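You operate a simulated robot arm through the tools that you are given. There is no shell and no other tool. Be economical: measure what you need, move in short steps, check, and stop when the job is done.

Carry out the task below with a simulated robot arm. There is one attempt and no reset: what you move stays moved.

Task
Wipe the clamped sample clean and move it to the green tray.
Fine: use the blue pad and put it back; all three clamps end open. Set down upright: blue pad. What is to be rubbed or washed off counts as gone when no trace of it is left.

It is judged by the outcome, as a careful person would: the job done as asked, and still so three seconds after it is handed in. It fails if anything else is knocked over, pushed out of place, dropped, spilled or broken.

Robot
A 7-joint arm with a two-finger parallel gripper, fixed in place. Base frame: the origin is at the foot of the arm, x ahead of it, y to its left, z up; the work surface is at about z = 0.918. Units: m, degrees, N and s.
With the tool pointing down near the work surface it reaches from about 0.28 to 0.68 m from the base axis. Its first joint turns from -66.0 to 66.0 degrees. Payload 1.57 kg.
The TCP is the grasp point between the finger pads, 0.03 m short of the fingertips. In the tool frame z runs along the fingers and y along their closing line. The gripper opens to 0.11 m. The fingers are 0.024 m wide and 0.012 m thick; the gripper's body (0.048 by 0.112 m) begins 0.078 m behind the TCP.
Orientation is that of the tool frame in the base frame, as [roll, pitch, yaw] about the fixed x, y, z axes, in that order (R = Rz(yaw) Ry(pitch) Rx(roll)). With the fingers straight down and closing along the base's y, the tool's x points along the base's -x, its y along +y and its z along -z.

Tools
- The arm moves only by the tool jog_arm. Its argument "rows" is a list of rows, each a list of 7 numbers: the shift along the tool's x, y, z in m, then the turn, a rotation vector about the tool's x, y, z in degrees, then the closure, from 0 (fully open) to 1 (shut). In form: [[x, y, z, ax, ay, az, claw], ...]. A call has 1 to 10 rows; each row is the pose to reach, as a shift and turn from the pose commanded when the call began, along the tool's axes at that moment. Each row takes 0.2 s and may step no farther than 0.05 m and 8.6 degrees from the row before; otherwise, or with a gripper value out of range, the whole call is refused. A pose out of reach is approached as far as the arm can. The call stops where the force on the tool passes 40 N (or 10 N more than at its start, if that is more) or the arm is blocked; 0.2 s more then pass. Each finger travels about 0.108 m/s and halts on what it meets, pressing with about 42 N; the grip force reading is that of the motor and also rises with nothing between the fingers. The clock runs only during rows and for 0.2 s after the last one: add rows that repeat a pose to give the fingers time. The reply holds the time, the measured pose of the TCP, the force on the tool along the base axes, the opening and the grip force, in the units named above and with some noise, with the torque about the TCP (base axes, N m) and any sound that the robot's microphone picked up, and new pictures: "show" is both (left out), scene, wrist or none.
- Cameras (640 x 400 px; columns grow to the right, rows downward): "scene" is fixed at [0.1639, -0.3893, 1.4261]; the picture's right is [0.81, -0.59, 0.00], its down [-0.27, -0.37, -0.89] and it looks along [0.52, 0.72, -0.46] (base axes); focal length 355 px, centre (320, 200). "wrist" rides on the gripper at [0.07, 0.016, -0.141] in the tool frame; the picture's right is [-0.23, 0.97, 0.00], its down [-0.86, -0.20, -0.48] and it looks along [-0.47, -0.11, 0.88] (tool axes); focal length 222 px, centre (320, 200). There is no depth. A picture from a camera that has moved, and an enlarged one, comes with that camera's place and axes in the base frame and with its lens. The place of the scene camera against the robot may be out by one fixed shift of up to 0.012 m in any direction.
- close_up(camera, box): a new picture of the part [left, top, right, bottom] of that camera's present view, enlarged. It takes no simulated time.
- hand_in(): hands the job in; it is judged then, once.

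Go step by step. Nothing tells you positions but the pictures and the camera data: compare them with the known pose of the tool, close in by small moves and look again before you grip or let go. The budget is 120 turns and 200 pictures, counting those below and the enlarged ones. Unless the task says otherwise, let go and move clear before handing in, and close with one line.

The tools are called as name(argument=value, ...) on one line, values as JSON. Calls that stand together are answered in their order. jog_arm: Moves the arm, as the interface text tells. Its arguments: {"type":"object","properties":{"rows":{"type":"array","items":{"type":"array","items":{"type":"number"}}},"show":{"type":"string","enum":["both","scene","wrist","none"]}},"required":["rows"]} The other tools are called the same way: close_up (camera, box) takes an enlarged picture of a part of a camera's view; hand_in () hands the job in.

At the start:

```text
time_s: 0.0
ee_pos: [0.3152, 0.1003, 1.2016]
tool_rot: [179.9, 0.1, -179.9]
wrist_force: [0.1, -0.6, -0.4]
torque: [0.02, 0.0, 0.03]
opening: 0.1104
grip_force: 0.1
```

scene: 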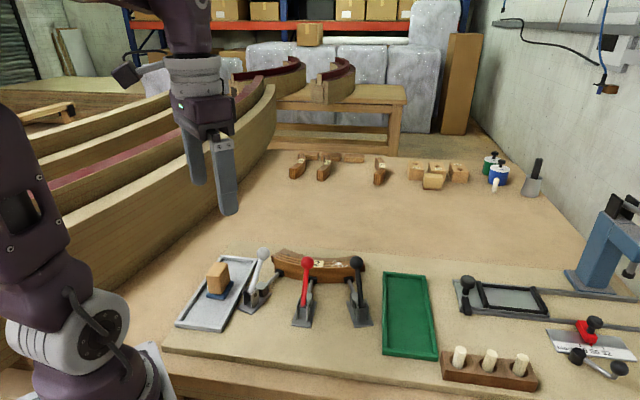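
wrist: 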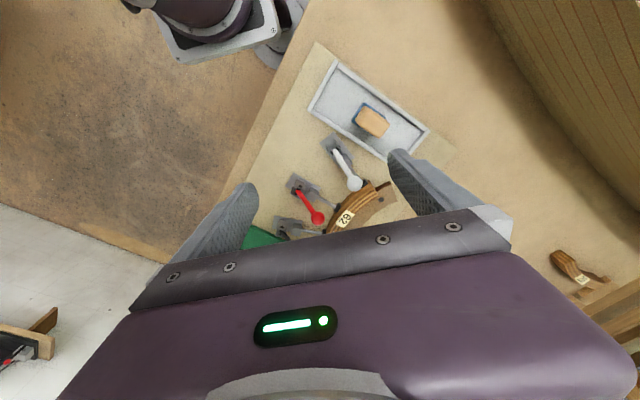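

I see a grey tray holding a blue pad with a wooden handle, three toggle clamps (white, red and black) around a curved wooden sample, and a green tray. I'll look closer first.

close_up(camera="scene", box=[170, 230, 450, 370])

close_up(camera="wrist", box=[230, 50, 440, 250])

close_up(camera="scene", box=[240, 230, 380, 330])

```text
2.29 times, centred on (310, 300) of scene
camera zoom: at [0.1639, -0.3893, 1.4261], right [0.81, -0.59, 0.0], down [-0.27, -0.37, -0.89], along [0.52, 0.72, -0.46], focal length 811 px, centre (343, -29)
```

zoom: 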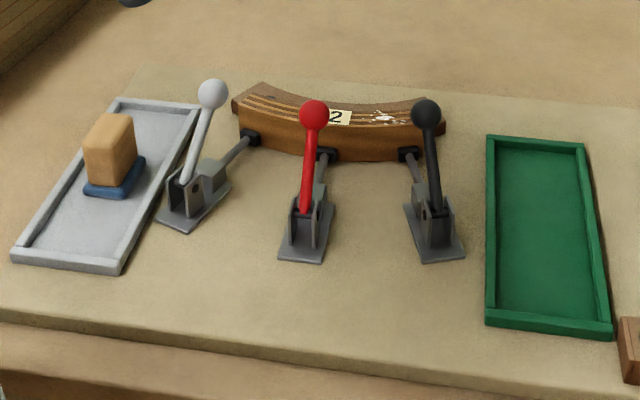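

```text
2.00 times, centred on (335, 150) of wrist
camera zoom: at [0.2462, 0.1164, 1.3424], right [0.23, 0.97, 0.0], down [0.86, -0.2, 0.48], along [0.47, -0.11, -0.88], focal length 444 px, centre (290, 300)
```

zoom: 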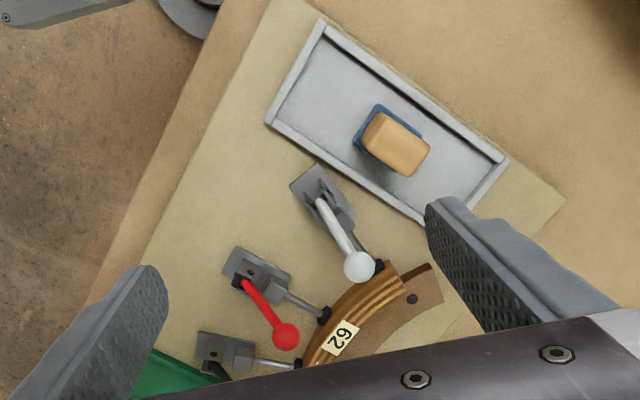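

```text
4.00 times, centred on (310, 280) of scene
camera zoom: at [0.1639, -0.3893, 1.4261], right [0.81, -0.59, 0.0], down [-0.27, -0.37, -0.89], along [0.52, 0.72, -0.46], focal length 1420 px, centre (360, -120)
```

zoom: 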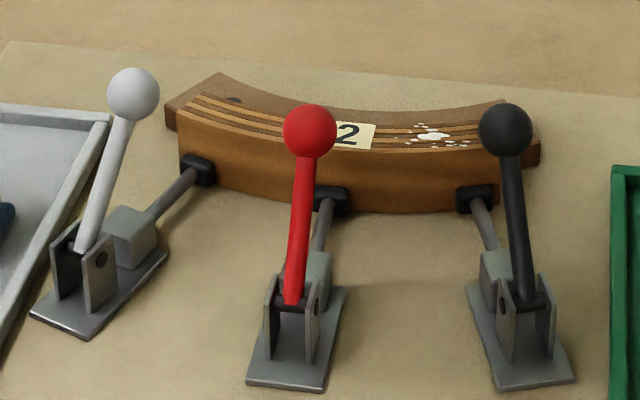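

The stain (white specks) is on top of the sample near the black clamp. I'll move the arm over it to see things from above with the wrist camera.

jog_arm(rows=[[-0.045, -0.005, 0, 0, 0, 0, 0], [-0.09, -0.01, 0, 0, 0, 0, 0], [-0.135, -0.015, 0, 0, 0, 0, 0], [-0.17, -0.02, 0, 0, 0, 0, 0], [-0.17, -0.02, 0, 0, 0, 0, 0]])

```text
time_s: 1.2
ee_pos: [0.4849, 0.0784, 1.2022]
tool_rot: [180.0, 0.0, -179.9]
wrist_force: [0.2, 0.2, 0.2]
torque: [-0.02, 0.02, -0.03]
opening: 0.1099
grip_force: 0.0
camera wrist: at [0.4165, 0.0958, 1.3425], right [0.23, 0.97, 0.0], down [0.86, -0.2, 0.48], along [0.47, -0.11, -0.88], focal length 222 px, centre (320, 200)
```

scene: 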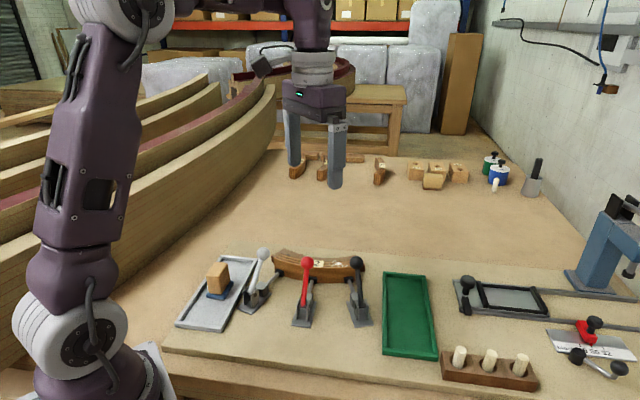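
wrist: 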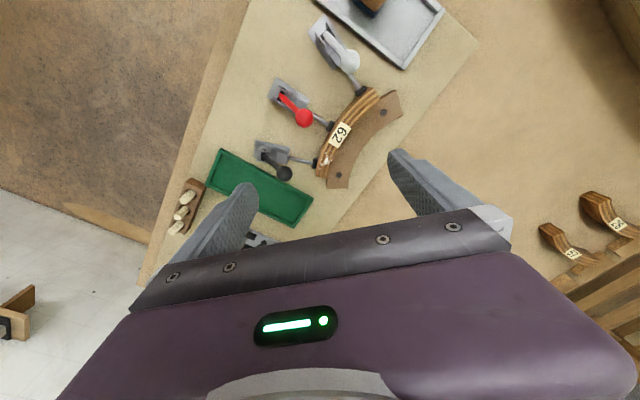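

close_up(camera="wrist", box=[240, 65, 420, 205])

close_up(camera="wrist", box=[190, 0, 470, 240])

```text
2.86 times, centred on (330, 135) of wrist
camera zoom: at [0.4165, 0.0958, 1.3425], right [0.23, 0.97, 0.0], down [0.86, -0.2, 0.48], along [0.47, -0.11, -0.88], focal length 635 px, centre (291, 386)
```

zoom: 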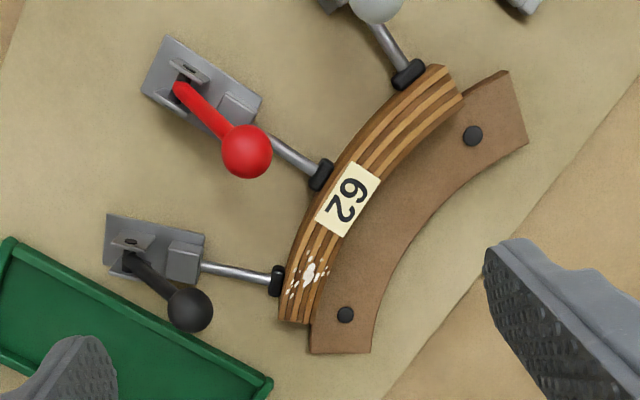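

```text
1.67 times, centred on (330, 120) of wrist
camera zoom: at [0.4165, 0.0958, 1.3425], right [0.23, 0.97, 0.0], down [0.86, -0.2, 0.48], along [0.47, -0.11, -0.88], focal length 370 px, centre (303, 333)
```

zoom: 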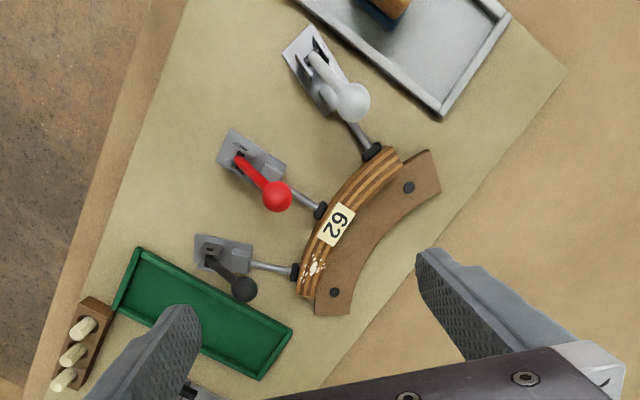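

Geometry is clear: the stain is near (0.549, 0.076) and the sample is about 0.17 m long and 0.028 m wide. Next I'll get a closer look at the pad.

jog_arm(rows=[[0.031, 0.022, 0.016, 0, 0, 0, 0], [0.062, 0.044, 0.032, 0, 0, 0, 0], [0.093, 0.066, 0.048, 0, 0, 0, 0], [0.124, 0.088, 0.064, 0, 0, 0, 0], [0.155, 0.11, 0.08, 0, 0, 0, 0], [0.155, 0.11, 0.08, 0, 0, 0, 0]], show="none")

close_up(camera="wrist", box=[220, 0, 460, 200])

close_up(camera="scene", box=[170, 240, 290, 340])

```text
time_s: 2.6
ee_pos: [0.3288, 0.1899, 1.1217]
tool_rot: [-180.0, -0.1, 180.0]
wrist_force: [0.4, -0.1, 0.0]
torque: [-0.01, 0.0, 0.02]
opening: 0.1102
grip_force: 0.0
```

```text
2.00 times, centred on (340, 100) of wrist
camera zoom: at [0.2603, 0.2069, 1.262], right [0.23, 0.97, 0.0], down [0.86, -0.2, 0.48], along [0.47, -0.11, -0.88], focal length 444 px, centre (280, 400)
```

zoom: 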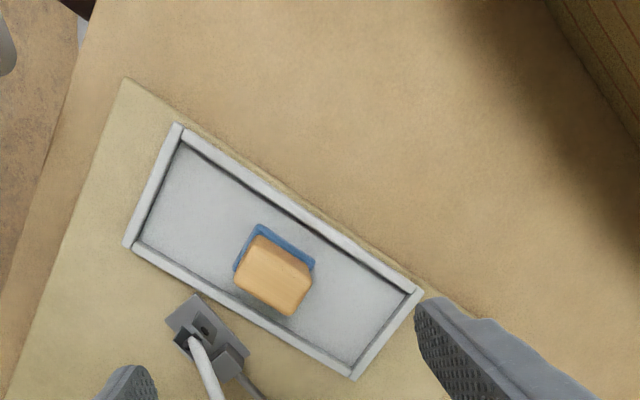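

```text
4.00 times, centred on (230, 290) of scene
camera zoom: at [0.1639, -0.3893, 1.4261], right [0.81, -0.58, 0.0], down [-0.27, -0.37, -0.89], along [0.52, 0.72, -0.46], focal length 1420 px, centre (680, -160)
```

zoom: 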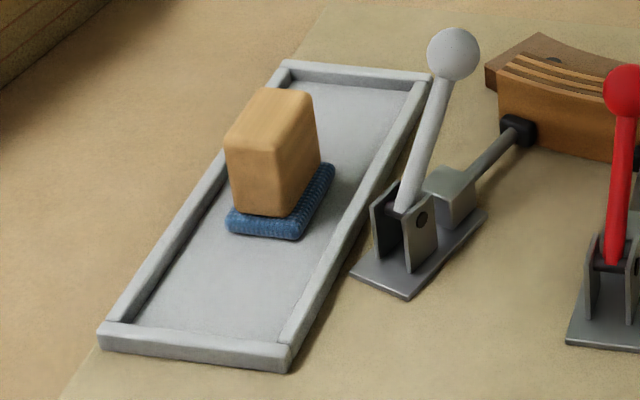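

The pad's handle is about 39×31 mm, centred near (0.323, 0.1885) and turned 45°. I'll turn the gripper to close across the tray and part-close it, then check.

jog_arm(rows=[[0, 0, 0.01, 0, 0, -7.5, 0.1], [0.003, 0, 0.02, 0, 0, -15, 0.2], [0.006, 0, 0.03, 0, 0, -22.5, 0.3], [0.006, 0, 0.04, 0, 0, -30, 0.4], [0.006, 0, 0.05, 0, 0, -37.5, 0.4], [0.006, 0, 0.06, 0, 0, -45, 0.4], [0.006, 0, 0.06, 0, 0, -45, 0.4]])

close_up(camera="scene", box=[170, 200, 310, 330])

close_up(camera="wrist", box=[220, 40, 460, 240])

```text
time_s: 4.2
ee_pos: [0.3235, 0.1903, 1.0617]
tool_rot: [180.0, 0.1, -134.9]
wrist_force: [-0.2, -0.5, -0.2]
torque: [0.01, -0.01, 0.01]
opening: 0.0658
grip_force: 0.0
camera wrist: at [0.264, 0.1526, 1.2017], right [-0.53, 0.85, 0.0], down [0.74, 0.47, 0.48], along [0.41, 0.25, -0.88], focal length 222 px, centre (320, 200)
```

scene: 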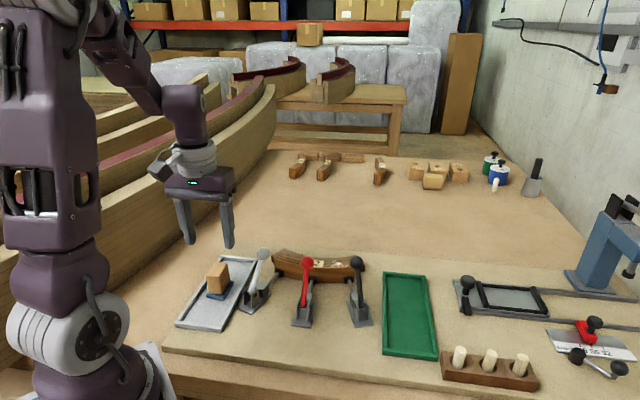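
wrist: 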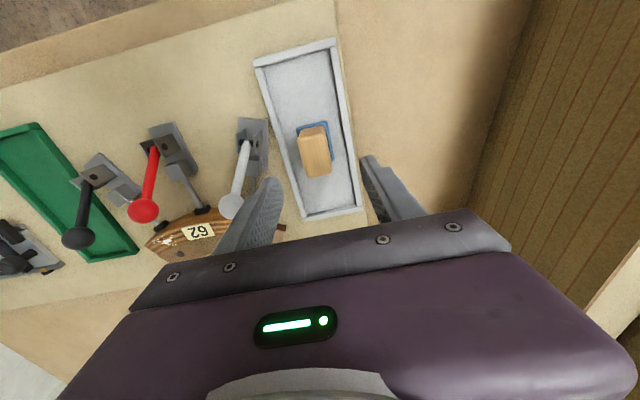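

```text
3.08 times, centred on (240, 265) of scene
camera zoom: at [0.1639, -0.3893, 1.4261], right [0.81, -0.59, 0.0], down [-0.27, -0.37, -0.89], along [0.52, 0.72, -0.46], focal length 1092 px, centre (566, 0)
```

zoom: 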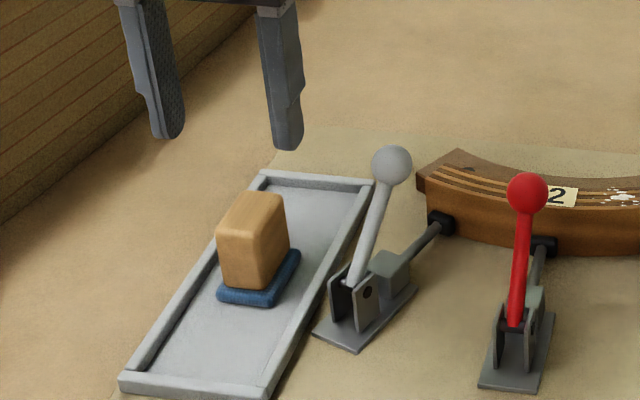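

```text
2.00 times, centred on (340, 140) of wrist
camera zoom: at [0.264, 0.1526, 1.2017], right [-0.53, 0.85, 0.0], down [0.74, 0.47, 0.48], along [0.41, 0.25, -0.88], focal length 444 px, centre (280, 320)
```

zoom: 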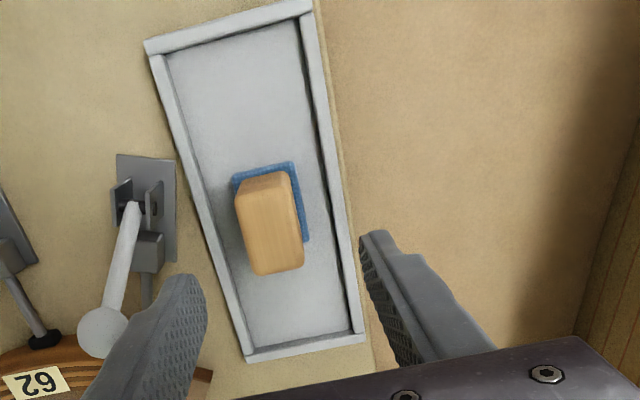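

The handle centre is refined to about (0.3235, 0.1855). I'll descend around it and close.

jog_arm(rows=[[0.0034, -0.0034, 0.02, 0, 0, 1, 0.4], [0.0034, -0.0034, 0.045, 0, 0, 2, 0.4], [0.0034, -0.0034, 0.07, 0, 0, 2, 0.4], [0.0034, -0.0034, 0.089, 0, 0, 2, 0.4], [0.0034, -0.0034, 0.089, 0, 0, 2, 0.4]])

close_up(camera="scene", box=[170, 220, 290, 330])

```text
time_s: 5.4
ee_pos: [0.3226, 0.1848, 0.9732]
tool_rot: [-179.9, 0.0, -137.0]
wrist_force: [0.5, 0.9, 0.6]
torque: [-0.01, 0.04, 0.02]
opening: 0.0658
grip_force: 0.1
camera wrist: at [0.2632, 0.1492, 1.1132], right [-0.5, 0.87, 0.0], down [0.76, 0.44, 0.48], along [0.41, 0.24, -0.88], focal length 222 px, centre (320, 200)
```

scene: 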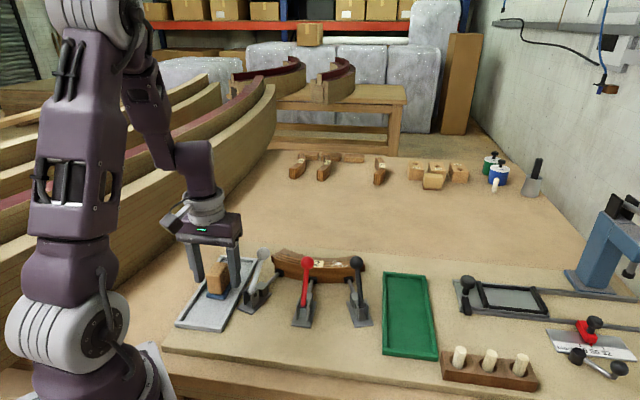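
wrist: 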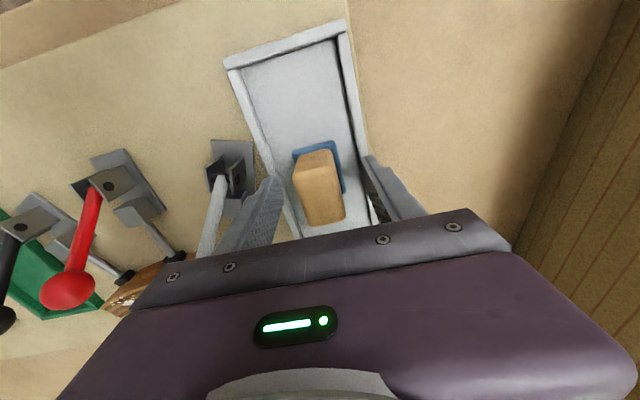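

```text
3.64 times, centred on (230, 275) of scene
camera zoom: at [0.1639, -0.3893, 1.4261], right [0.81, -0.59, 0.0], down [-0.27, -0.37, -0.89], along [0.52, 0.72, -0.46], focal length 1290 px, centre (647, -73)
```

zoom: 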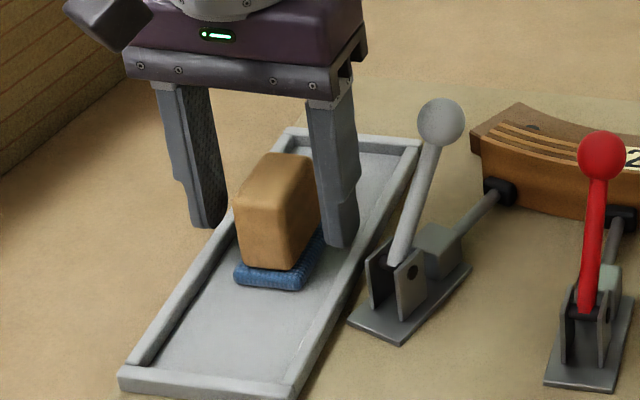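

Well centred. Closing on the handle, then a small lift.

jog_arm(rows=[[0, 0, 0, 0, 0, 0, 0.7], [0, 0, 0, 0, 0, 0, 1], [0, 0, 0, 0, 0, 0, 1], [0, 0, 0, 0, 0, 0, 1]], show="none")

jog_arm(rows=[[0, 0, -0.02, 0, 0, 0, 1], [0, 0, -0.05, 0, 0, 0, 1], [0, 0, -0.09, 0, 0, 0, 1], [0, 0, -0.13, 0, 0, 0, 1], [0, 0, -0.13, 0, 0, 0, 1]])

close_up(camera="scene", box=[150, 150, 290, 330])

```text
time_s: 6.4
ee_pos: [0.3228, 0.1841, 0.9727]
tool_rot: [-180.0, 0.0, -136.9]
wrist_force: [0.9, -0.5, -0.5]
torque: [0.01, 0.0, -0.04]
opening: 0.0295
grip_force: 38.9
```

```text
time_s: 7.6
ee_pos: [0.3243, 0.1842, 1.1039]
tool_rot: [179.9, 0.0, -136.9]
wrist_force: [-0.6, 0.2, 0.1]
torque: [-0.03, -0.01, 0.02]
opening: 0.0291
grip_force: 38.8
camera wrist: at [0.2636, 0.149, 1.2438], right [-0.5, 0.87, 0.0], down [0.76, 0.44, 0.48], along [0.41, 0.24, -0.88], focal length 222 px, centre (320, 200)
```

scene: 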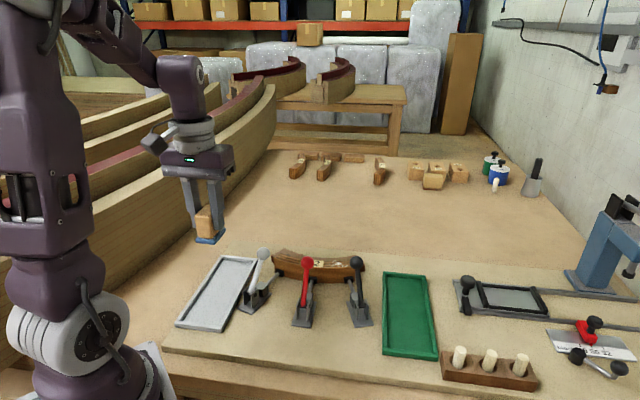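
wrist: 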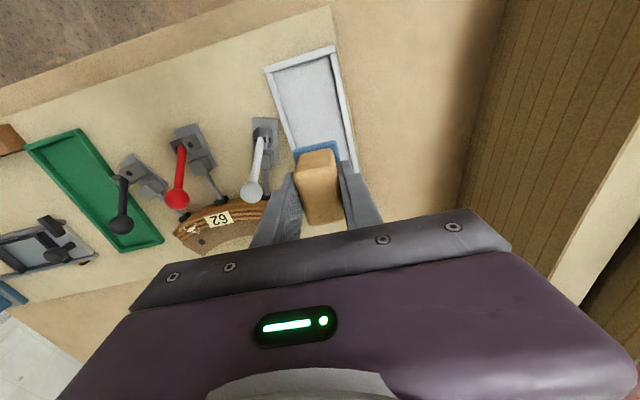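

```text
2.22 times, centred on (220, 240) of scene
camera zoom: at [0.1639, -0.3893, 1.4261], right [0.81, -0.59, 0.0], down [-0.27, -0.37, -0.89], along [0.52, 0.72, -0.46], focal length 789 px, centre (542, 111)
```

zoom: 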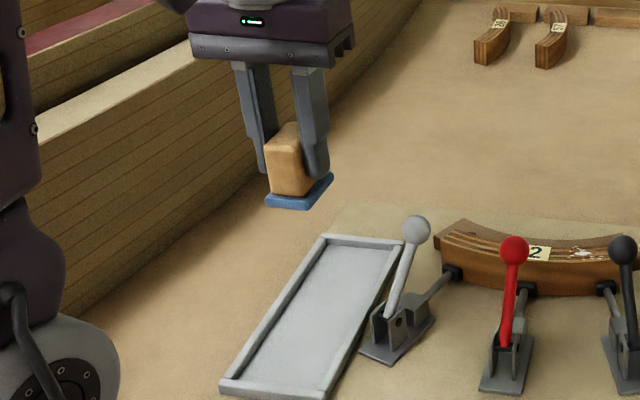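

The pad is held. I'll carry it high over the clamps to above the stain, turning it to line up with the strip.

jog_arm(rows=[[0, 0, -0.035, 0, 0, 0, 1], [-0.015, -0.039, -0.035, 0, 0, -3, 1], [-0.03, -0.078, -0.035, 0, 0, -6, 1], [-0.045, -0.116, -0.035, 0, 0, -9, 1], [-0.06, -0.155, -0.035, 0, 0, -12, 1], [-0.076, -0.194, -0.035, 0, 0, -15, 1], [-0.0907, -0.2322, -0.035, 0, 0, -17, 1], [-0.0907, -0.2322, -0.035, 0, 0, -17, 1]])

close_up(camera="scene", box=[240, 170, 400, 330])

close_up(camera="wrist", box=[220, 60, 420, 240])

```text
time_s: 9.4
ee_pos: [0.548, 0.0763, 1.1396]
tool_rot: [-180.0, 0.0, -119.8]
wrist_force: [-0.5, -0.4, -1.6]
torque: [-0.01, 0.0, -0.04]
opening: 0.0292
grip_force: 38.6
camera wrist: at [0.5013, 0.0255, 1.2798], right [-0.73, 0.68, 0.0], down [0.6, 0.64, 0.48], along [0.33, 0.35, -0.88], focal length 222 px, centre (320, 200)
```

scene: 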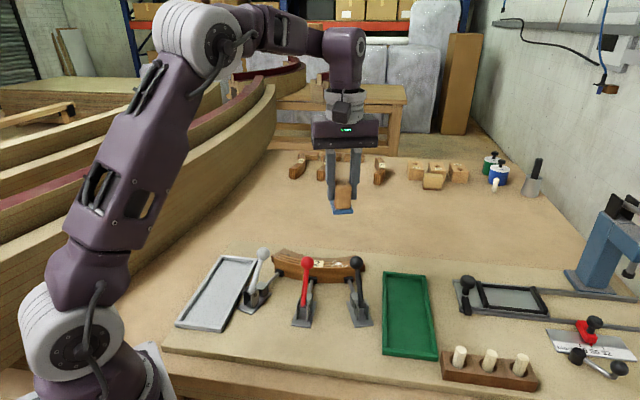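
wrist: 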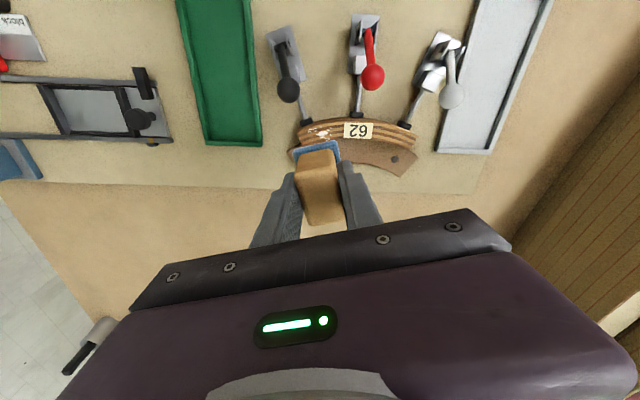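

```text
2.50 times, centred on (320, 250) of scene
camera zoom: at [0.1639, -0.3893, 1.4261], right [0.81, -0.59, 0.0], down [-0.27, -0.37, -0.89], along [0.52, 0.72, -0.46], focal length 887 px, centre (320, 75)
```

zoom: 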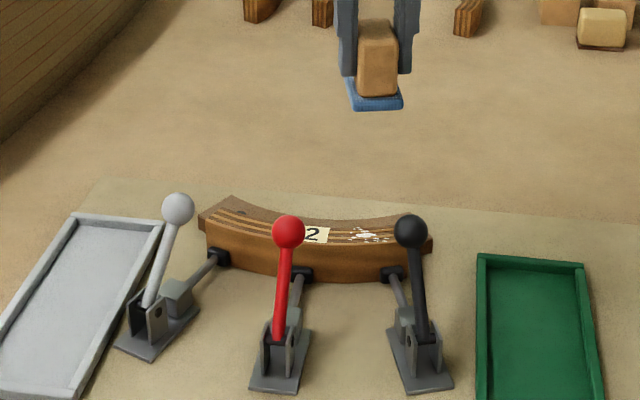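

```text
2.22 times, centred on (320, 150) of wrist
camera zoom: at [0.5013, 0.0255, 1.2798], right [-0.73, 0.68, 0.0], down [0.6, 0.64, 0.48], along [0.33, 0.35, -0.88], focal length 494 px, centre (320, 311)
```

zoom: 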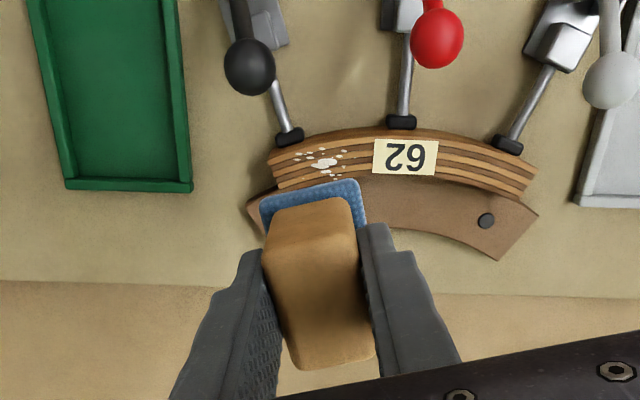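

The stain is confirmed at (0.549, 0.077), directly below. I'll descend to just above it and then feel for contact.

jog_arm(rows=[[-0.001, 0, 0.04, 0, 0, 0, 1], [-0.001, 0, 0.08, 0, 0, 0, 1], [-0.001, 0, 0.11, 0, 0, 0, 1], [-0.001, 0, 0.122, 0, 0, 0, 1], [-0.001, 0, 0.122, 0, 0, 0, 1]], show="none")

close_up(camera="scene", box=[260, 200, 400, 310])

```text
time_s: 10.6
ee_pos: [0.547, 0.076, 1.0161]
tool_rot: [180.0, 0.0, -120.0]
wrist_force: [-0.3, 0.3, -1.6]
torque: [0.0, -0.03, 0.01]
opening: 0.0297
grip_force: 39.4
```

```text
3.64 times, centred on (330, 255) of scene
camera zoom: at [0.1639, -0.3893, 1.4261], right [0.81, -0.59, 0.0], down [-0.27, -0.37, -0.89], along [0.52, 0.72, -0.46], focal length 1290 px, centre (284, 0)
```

zoom: 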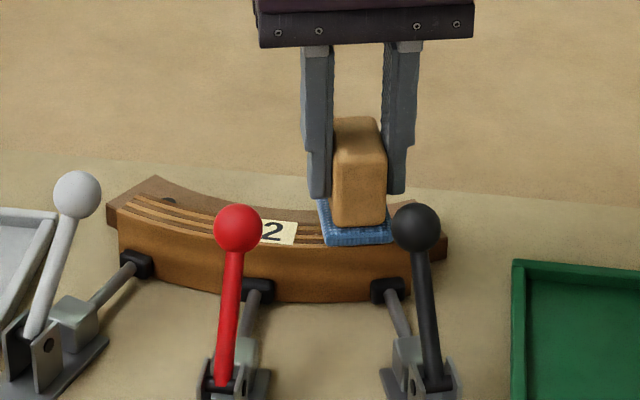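

jog_arm(rows=[[0, 0, 0.003, 0, 0, 0, 1], [0, 0, 0.006, 0, 0, 0, 1], [0, 0, 0.009, 0, 0, 0, 1], [0, 0, 0.009, 0, 0, 0, 1]], show="none")

jog_arm(rows=[[0, 0, 0.002, 0, 0, 0, 1], [0, 0, 0.004, 0, 0, 0, 1], [0, 0, 0.004, 0, 0, 0, 1]], show="none")

```text
time_s: 11.6
ee_pos: [0.5487, 0.0782, 1.0109]
tool_rot: [-179.8, 0.1, -119.8]
wrist_force: [-6.2, -1.0, 8.9]
torque: [0.04, 0.4, 0.05]
opening: 0.0294
grip_force: 39.4
stopped in row 4: the force on the tool passed its limit at 40 N (the readings are from after the stop); the commanded pose is now the measured one
```

```text
time_s: 12.0
ee_pos: [0.5489, 0.0785, 1.0086]
tool_rot: [-179.6, 0.2, -119.9]
wrist_force: [-7.0, 0.1, 12.1]
torque: [0.05, 0.49, 0.07]
opening: 0.0294
grip_force: 39.0
stopped in row 2: the force on the tool passed its limit at 42 N (the readings are from after the stop); the commanded pose is now the measured one
```

In contact with about 12 N. I'll rub back and forth along the strip.

jog_arm(rows=[[0, 0.008, 0, 0, 0, 0, 1], [0, 0.018, 0, 0, 0, 0, 1], [0, 0.008, 0, 0, 0, 0, 1], [0, -0.004, 0, 0, 0, 0, 1], [0, -0.016, 0, 0, 0, 0, 1], [0, -0.004, 0, 0, 0, 0, 1], [0, 0.008, 0, 0, 0, 0, 1], [0, 0.018, 0, 0, 0, 0, 1], [0, 0.006, 0, 0, 0, 0, 1], [0, -0.006, 0, 0, 0, 0, 1]])

```text
time_s: 14.2
ee_pos: [0.5542, 0.0767, 1.0091]
tool_rot: [-179.7, 0.1, -119.9]
wrist_force: [-5.0, 5.0, 13.7]
torque: [0.34, 0.49, -0.03]
opening: 0.0294
grip_force: 39.4
camera wrist: at [0.5061, 0.0239, 1.1493], right [-0.73, 0.68, 0.0], down [0.6, 0.64, 0.48], along [0.33, 0.35, -0.88], focal length 222 px, centre (320, 200)
```

scene: 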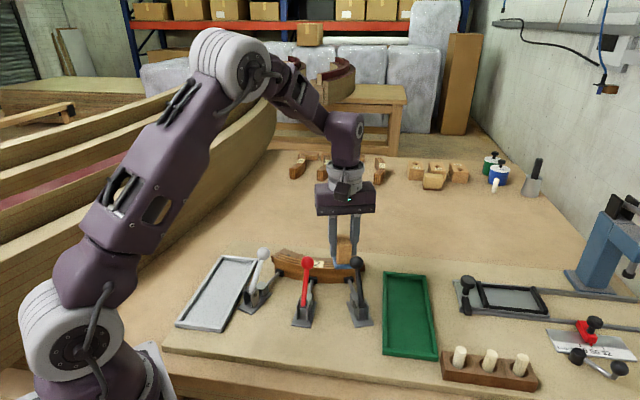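
wrist: 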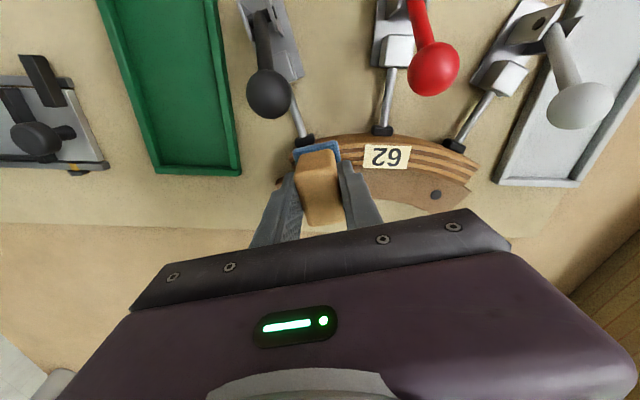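

Another few strokes slightly nearer the clamp side, then lift to inspect.

jog_arm(rows=[[0.006, 0.008, 0, 0, 0, 0, 1], [0.006, 0.02, 0, 0, 0, 0, 1], [0.006, 0.008, 0, 0, 0, 0, 1], [0.006, -0.006, 0, 0, 0, 0, 1], [-0.004, -0.006, 0, 0, 0, 0, 1], [-0.004, 0.008, 0, 0, 0, 0, 1], [-0.004, 0.02, 0, 0, 0, 0, 1], [-0.004, 0.008, 0, 0, 0, 0, 1]], show="none")

jog_arm(rows=[[0, 0, -0.03, 0, 0, 0, 1], [0, 0, -0.07, 0, 0, 0, 1], [0, 0, -0.115, 0, 0, 0, 1], [0, 0, -0.135, 0, 0, 0, 1], [0, 0, -0.135, 0, 0, 0, 1]], show="none")

close_up(camera="wrist", box=[260, 90, 420, 190])

close_up(camera="scene", box=[260, 230, 380, 310])

```text
time_s: 16.0
ee_pos: [0.5496, 0.0842, 1.0092]
tool_rot: [-179.7, 0.2, -119.9]
wrist_force: [-10.1, 6.2, 21.3]
torque: [0.3, 0.74, -0.08]
opening: 0.0295
grip_force: 39.4
```

```text
time_s: 17.2
ee_pos: [0.55, 0.083, 1.1437]
tool_rot: [-179.7, 0.2, -119.9]
wrist_force: [0.2, -1.3, -0.2]
torque: [-0.03, 0.04, 0.03]
opening: 0.0293
grip_force: 39.4
```

```text
4.00 times, centred on (340, 140) of wrist
camera zoom: at [0.5013, 0.0313, 1.2852], right [-0.73, 0.68, -0.01], down [0.6, 0.64, 0.48], along [0.33, 0.35, -0.88], focal length 888 px, centre (240, 440)
```

zoom: 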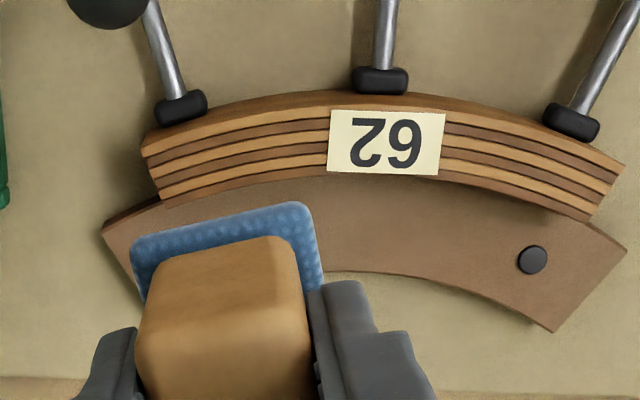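

```text
5.00 times, centred on (320, 270) of scene
camera zoom: at [0.1639, -0.3893, 1.4261], right [0.81, -0.59, 0.0], down [-0.27, -0.37, -0.89], along [0.52, 0.72, -0.46], focal length 1774 px, centre (320, -150)
```

zoom: 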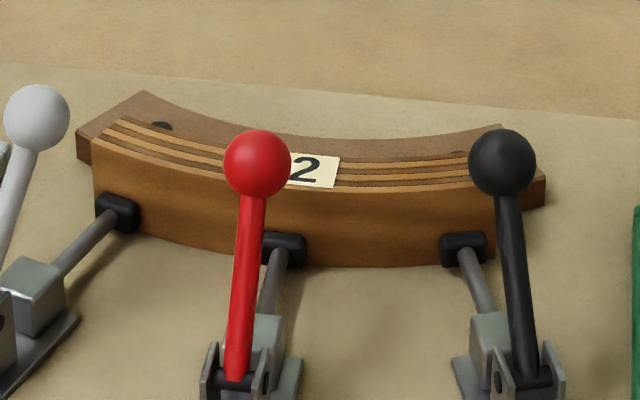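

The sample is clean. I'll carry the pad back above its original spot in the grey tray.

jog_arm(rows=[[0.0043, 0.0412, 0, 0, 0, 3, 1], [0.0086, 0.0825, 0, 0, 0, 6, 1], [0.0128, 0.1237, 0, 0, 0, 9, 1], [0.0171, 0.165, 0, 0, 0, 12, 1], [0.0214, 0.2062, 0, 0, 0, 15, 1], [0.0257, 0.2474, 0, 0, 0, 17, 1], [0.0257, 0.2474, 0, 0, 0, 17, 1]], show="none")

close_up(camera="scene", box=[150, 150, 290, 330])

```text
time_s: 18.8
ee_pos: [0.3206, 0.1845, 1.1417]
tool_rot: [-179.7, 0.3, -137.0]
wrist_force: [0.3, -0.2, -0.9]
torque: [-0.01, 0.03, -0.01]
opening: 0.0292
grip_force: 38.6
```

```text
2.22 times, centred on (220, 240) of scene
camera zoom: at [0.1639, -0.3893, 1.4261], right [0.81, -0.58, 0.0], down [-0.27, -0.37, -0.89], along [0.52, 0.72, -0.46], focal length 789 px, centre (542, 111)
```

zoom: 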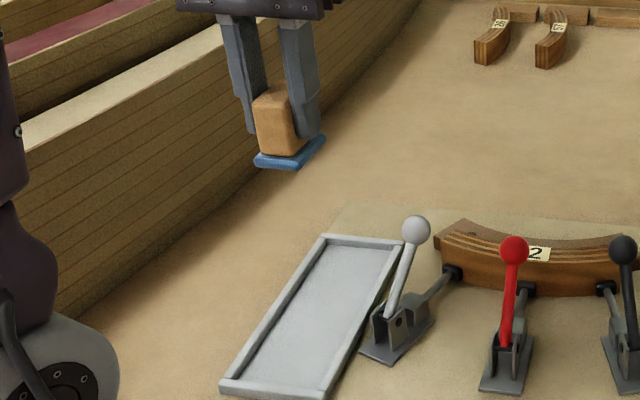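

jog_arm(rows=[[-0.0013, -0.0018, 0.045, 0, 0, 0, 1], [-0.0013, -0.0018, 0.09, 0, 0, 0, 1], [-0.0013, -0.0018, 0.135, 0, 0, 0, 1], [-0.0013, -0.0018, 0.155, 0, 0, 0, 1], [-0.0013, -0.0018, 0.162, 0, 0, 0, 1], [-0.0013, -0.0018, 0.165, 0, 0, 0, 1], [-0.0013, -0.0018, 0.165, 0, 0, 0, 1]], show="none")

close_up(camera="scene", box=[170, 220, 290, 330])

```text
time_s: 20.4
ee_pos: [0.3249, 0.1836, 0.9778]
tool_rot: [-179.7, 0.4, -136.9]
wrist_force: [1.1, -0.5, -0.3]
torque: [-0.03, 0.0, 0.0]
opening: 0.0293
grip_force: 39.2
```

```text
3.64 times, centred on (230, 275) of scene
camera zoom: at [0.1639, -0.3893, 1.4261], right [0.81, -0.59, 0.0], down [-0.27, -0.37, -0.89], along [0.52, 0.72, -0.46], focal length 1290 px, centre (647, -73)
```

zoom: 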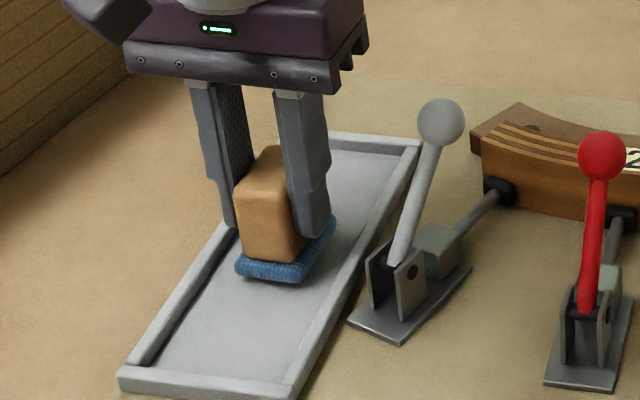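

jog_arm(rows=[[0, 0, 0.002, 0, 0, 0, 1], [0, 0, 0.004, 0, 0, 0, 1], [0, 0, 0.0055, 0, 0, 0, 1], [0, 0, 0.0055, 0, 0, 0, 1]], show="none")

close_up(camera="scene", box=[170, 220, 290, 330])

```text
time_s: 21.4
ee_pos: [0.3244, 0.1831, 0.9718]
tool_rot: [-179.7, 0.3, -136.8]
wrist_force: [-2.8, -3.8, 27.5]
torque: [0.13, 0.3, 0.0]
opening: 0.0296
grip_force: 39.1
```

```text
3.64 times, centred on (230, 275) of scene
camera zoom: at [0.1636, -0.3895, 1.426], right [0.81, -0.59, 0.0], down [-0.27, -0.37, -0.89], along [0.52, 0.72, -0.46], focal length 1290 px, centre (647, -73)
```

zoom: 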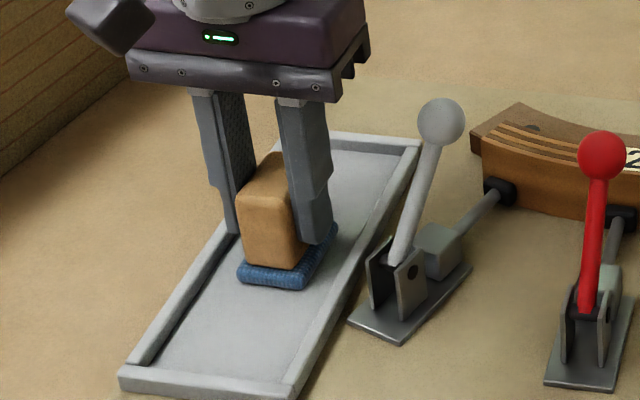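

Seated in the tray. I'll ease off slightly, open part-way and rise.

jog_arm(rows=[[0, 0, -0.001, 0, 0, 0, 1], [0, 0, -0.001, 0, 0, 0, 0.6], [0, 0, -0.001, 0, 0, 0, 0.4], [0, 0, -0.001, 0, 0, 0, 0.4], [0, 0, -0.03, 0, 0, 0, 0.4], [0, 0, -0.07, 0, 0, 0, 0.4], [0, 0, -0.11, 0, 0, 0, 0.4], [0, 0, -0.15, 0, 0, 0, 0.4], [0, 0, -0.15, 0, 0, 0, 0.4]])

close_up(camera="scene", box=[170, 230, 290, 340])

close_up(camera="scene", box=[230, 240, 310, 320])

```text
time_s: 23.4
ee_pos: [0.324, 0.1827, 1.1215]
tool_rot: [-179.6, 0.3, -137.0]
wrist_force: [-0.5, 0.5, -0.2]
torque: [0.03, 0.01, 0.03]
opening: 0.0661
grip_force: 0.1
camera wrist: at [0.2618, 0.1484, 1.2616], right [-0.5, 0.87, 0.0], down [0.76, 0.44, 0.48], along [0.42, 0.24, -0.88], focal length 222 px, centre (320, 200)
```

scene: 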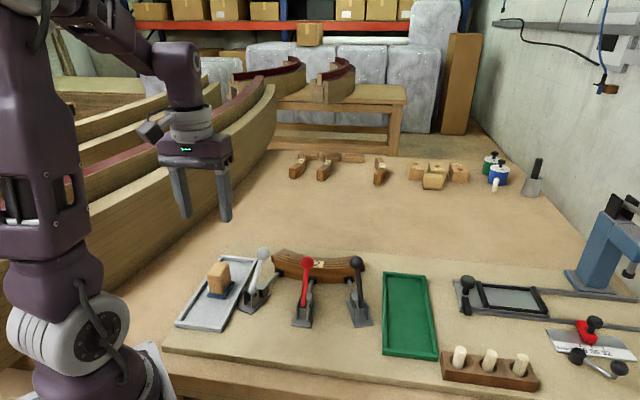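
wrist: 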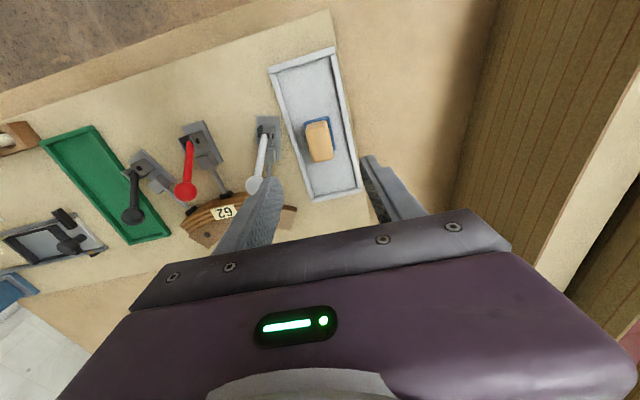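

```text
3.64 times, centred on (230, 285) of scene
camera zoom: at [0.1639, -0.3893, 1.4261], right [0.81, -0.59, 0.0], down [-0.27, -0.37, -0.89], along [0.52, 0.72, -0.46], focal length 1290 px, centre (647, -109)
```

zoom: 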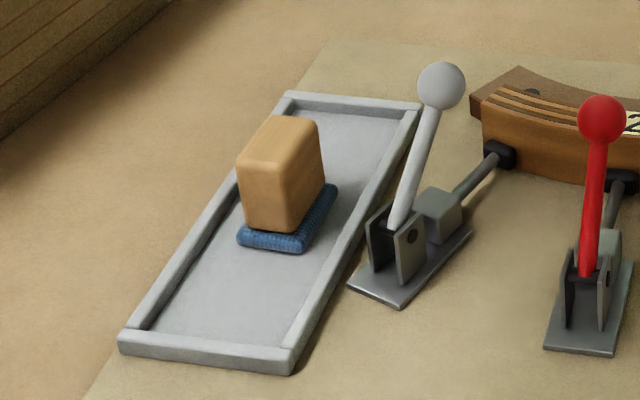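

```text
5.00 times, centred on (270, 280) of scene
camera zoom: at [0.1639, -0.3893, 1.4261], right [0.81, -0.59, 0.0], down [-0.27, -0.37, -0.89], along [0.52, 0.72, -0.46], focal length 1774 px, centre (570, -200)
```

zoom: 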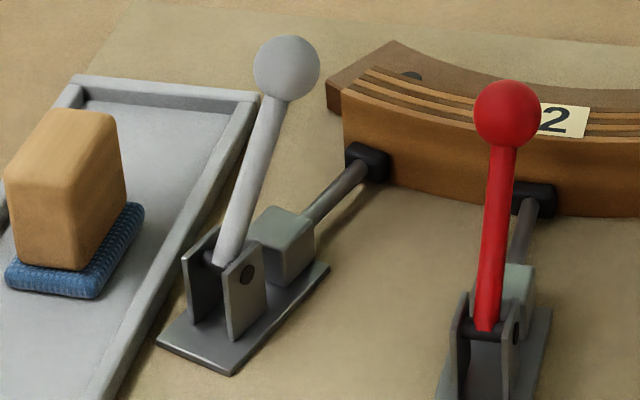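

The pad is back upright in its tray. Next the clamps: I'll move with closed fingers to the sample side of the black lever, to push it back and open.

jog_arm(rows=[[-0.0116, -0.042, 0, 0, 0, -4, 1], [-0.0232, -0.0839, 0, 0, 0, -8, 1], [-0.0347, -0.1258, 0, 0, 0, -12, 1], [-0.0463, -0.1678, 0, 0, 0, -16, 1], [-0.0579, -0.2098, 0, 0, 0, -20, 1], [-0.0695, -0.2517, 0, 0, 0, -24, 1], [-0.0695, -0.2517, 0, 0, 0, -24, 1]])

close_up(camera="wrist", box=[220, 40, 420, 200])

close_up(camera="scene", box=[290, 190, 410, 340])

```text
time_s: 25.0
ee_pos: [0.5481, 0.0471, 1.1235]
tool_rot: [-179.6, 0.0, -112.7]
wrist_force: [0.5, 0.4, -0.1]
torque: [0.01, -0.03, 0.01]
opening: 0.0
grip_force: 20.4
camera wrist: at [0.5062, -0.0103, 1.2636], right [-0.81, 0.59, -0.01], down [0.51, 0.71, 0.48], along [0.29, 0.39, -0.88], focal length 222 px, centre (320, 200)
```

scene: 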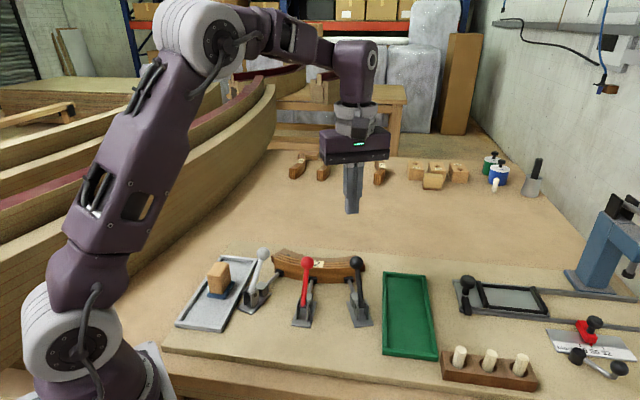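
wrist: 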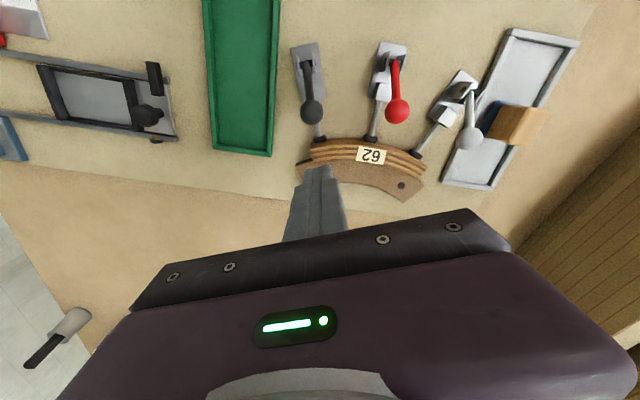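

```text
2.50 times, centred on (320, 120) of wrist
camera zoom: at [0.5062, -0.0103, 1.2636], right [-0.81, 0.59, -0.01], down [0.51, 0.71, 0.48], along [0.29, 0.39, -0.88], focal length 555 px, centre (320, 400)
```

zoom: 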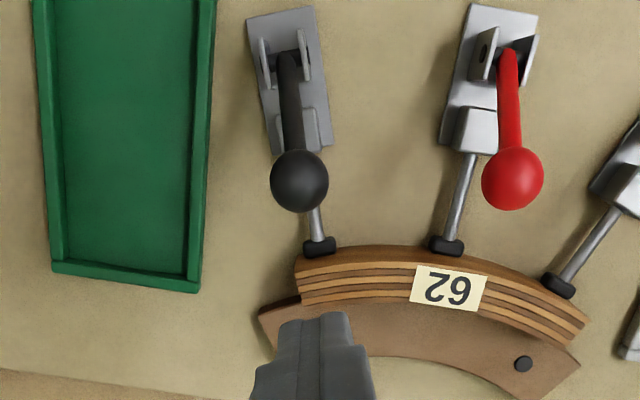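

```text
2.67 times, centred on (350, 265) of scene
camera zoom: at [0.1639, -0.3893, 1.4261], right [0.81, -0.59, 0.0], down [-0.27, -0.37, -0.89], along [0.52, 0.72, -0.46], focal length 946 px, centre (240, 27)
```

zoom: 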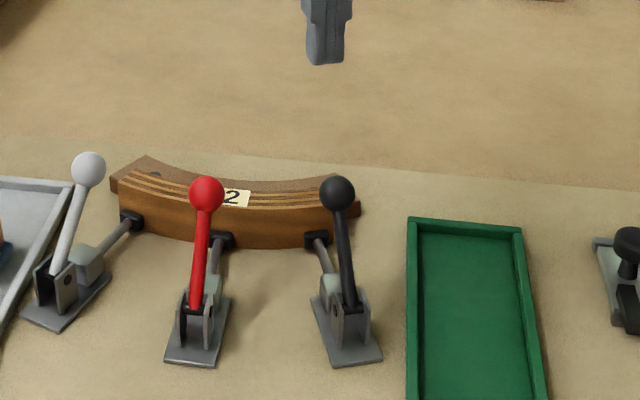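

The ball is at (0.532, 0.011) and I'm lined up on its axis. Descending and pushing the lever back toward vertical.

jog_arm(rows=[[0, 0, 0.045, 0, 0, 0, 1], [0, 0, 0.09, 0, 0, 0, 1], [0.008, 0, 0.0935, 0, 0, 0, 1], [0.018, 0, 0.0925, 0, 0, 0, 1], [0.028, 0, 0.09, 0, 0, 0, 1], [0.038, 0, 0.087, 0, 0, 0, 1], [0.048, 0, 0.083, 0, 0, 0, 1], [0.058, 0, 0.081, 0, 0, 0, 1]])

close_up(camera="scene", box=[290, 190, 410, 340])

```text
time_s: 26.8
ee_pos: [0.5251, -0.0059, 1.0423]
tool_rot: [-179.5, 0.1, -112.9]
wrist_force: [0.1, 0.0, -0.8]
torque: [-0.02, 0.02, -0.01]
opening: 0.0
grip_force: 21.0
camera wrist: at [0.483, -0.0641, 1.1827], right [-0.81, 0.59, -0.01], down [0.51, 0.71, 0.48], along [0.29, 0.39, -0.88], focal length 222 px, centre (320, 200)
```

scene: 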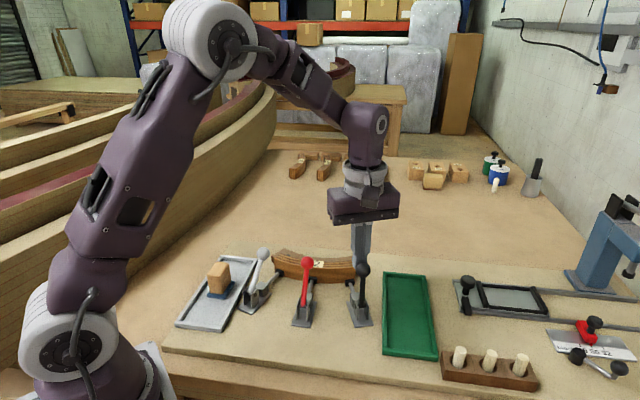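
wrist: 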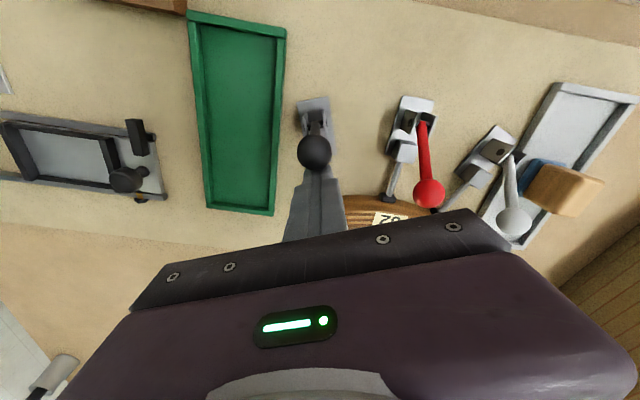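

```text
2.67 times, centred on (350, 265) of scene
camera zoom: at [0.1639, -0.3893, 1.4261], right [0.81, -0.59, 0.0], down [-0.27, -0.37, -0.89], along [0.52, 0.72, -0.46], focal length 946 px, centre (240, 27)
```

zoom: 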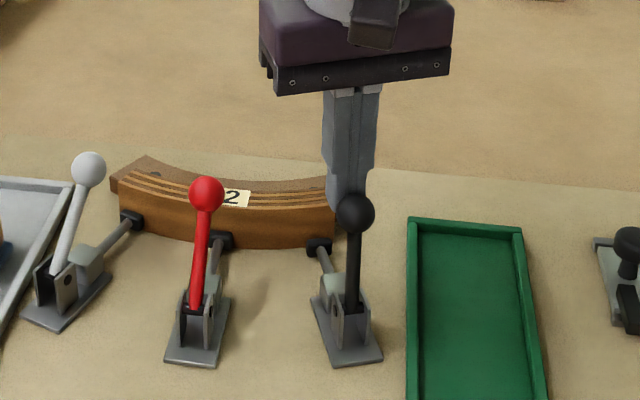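

The lever moves freely and is near vertical. Continuing back and down along its arc.

jog_arm(rows=[[0.01, 0, 0, 0, 0, 0, 1], [0.02, 0, 0.001, 0, 0, 0, 1], [0.03, 0, 0.003, 0, 0, 0, 1], [0.04, 0, 0.007, 0, 0, 0, 1], [0.05, 0, 0.012, 0, 0, 0, 1], [0.058, 0, 0.018, 0, 0, 0, 1], [0.066, 0, 0.025, 0, 0, 0, 1]])

close_up(camera="scene", box=[290, 190, 410, 340])

```text
time_s: 28.3
ee_pos: [0.5055, -0.056, 1.0267]
tool_rot: [-179.0, 0.8, -112.6]
wrist_force: [-2.9, 8.1, 11.3]
torque: [0.15, 0.18, -0.07]
opening: 0.0
grip_force: 21.2
stopped in row 7: the force on the tool passed its limit at 57 N (the readings are from after the stop); the commanded pose is now the measured one
camera wrist: at [0.4622, -0.1152, 1.1647], right [-0.81, 0.58, -0.02], down [0.5, 0.71, 0.49], along [0.3, 0.39, -0.87], focal length 222 px, centre (320, 200)
```

scene: 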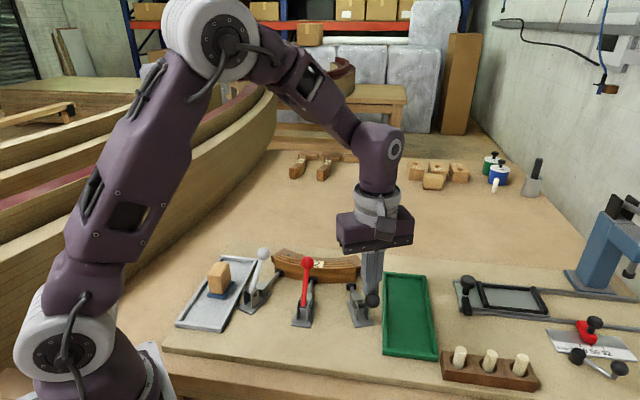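
wrist: 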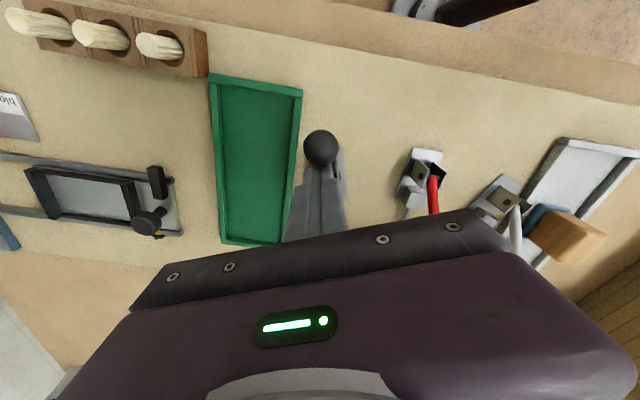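

```text
2.67 times, centred on (350, 265) of scene
camera zoom: at [0.1637, -0.389, 1.4262], right [0.81, -0.59, 0.0], down [-0.27, -0.37, -0.89], along [0.52, 0.72, -0.46], focal length 946 px, centre (240, 27)
```

zoom: 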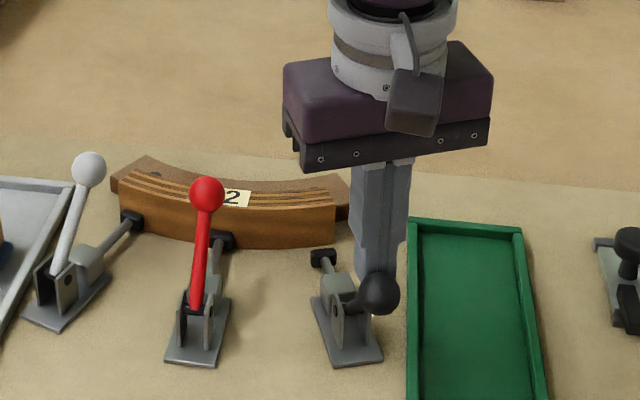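

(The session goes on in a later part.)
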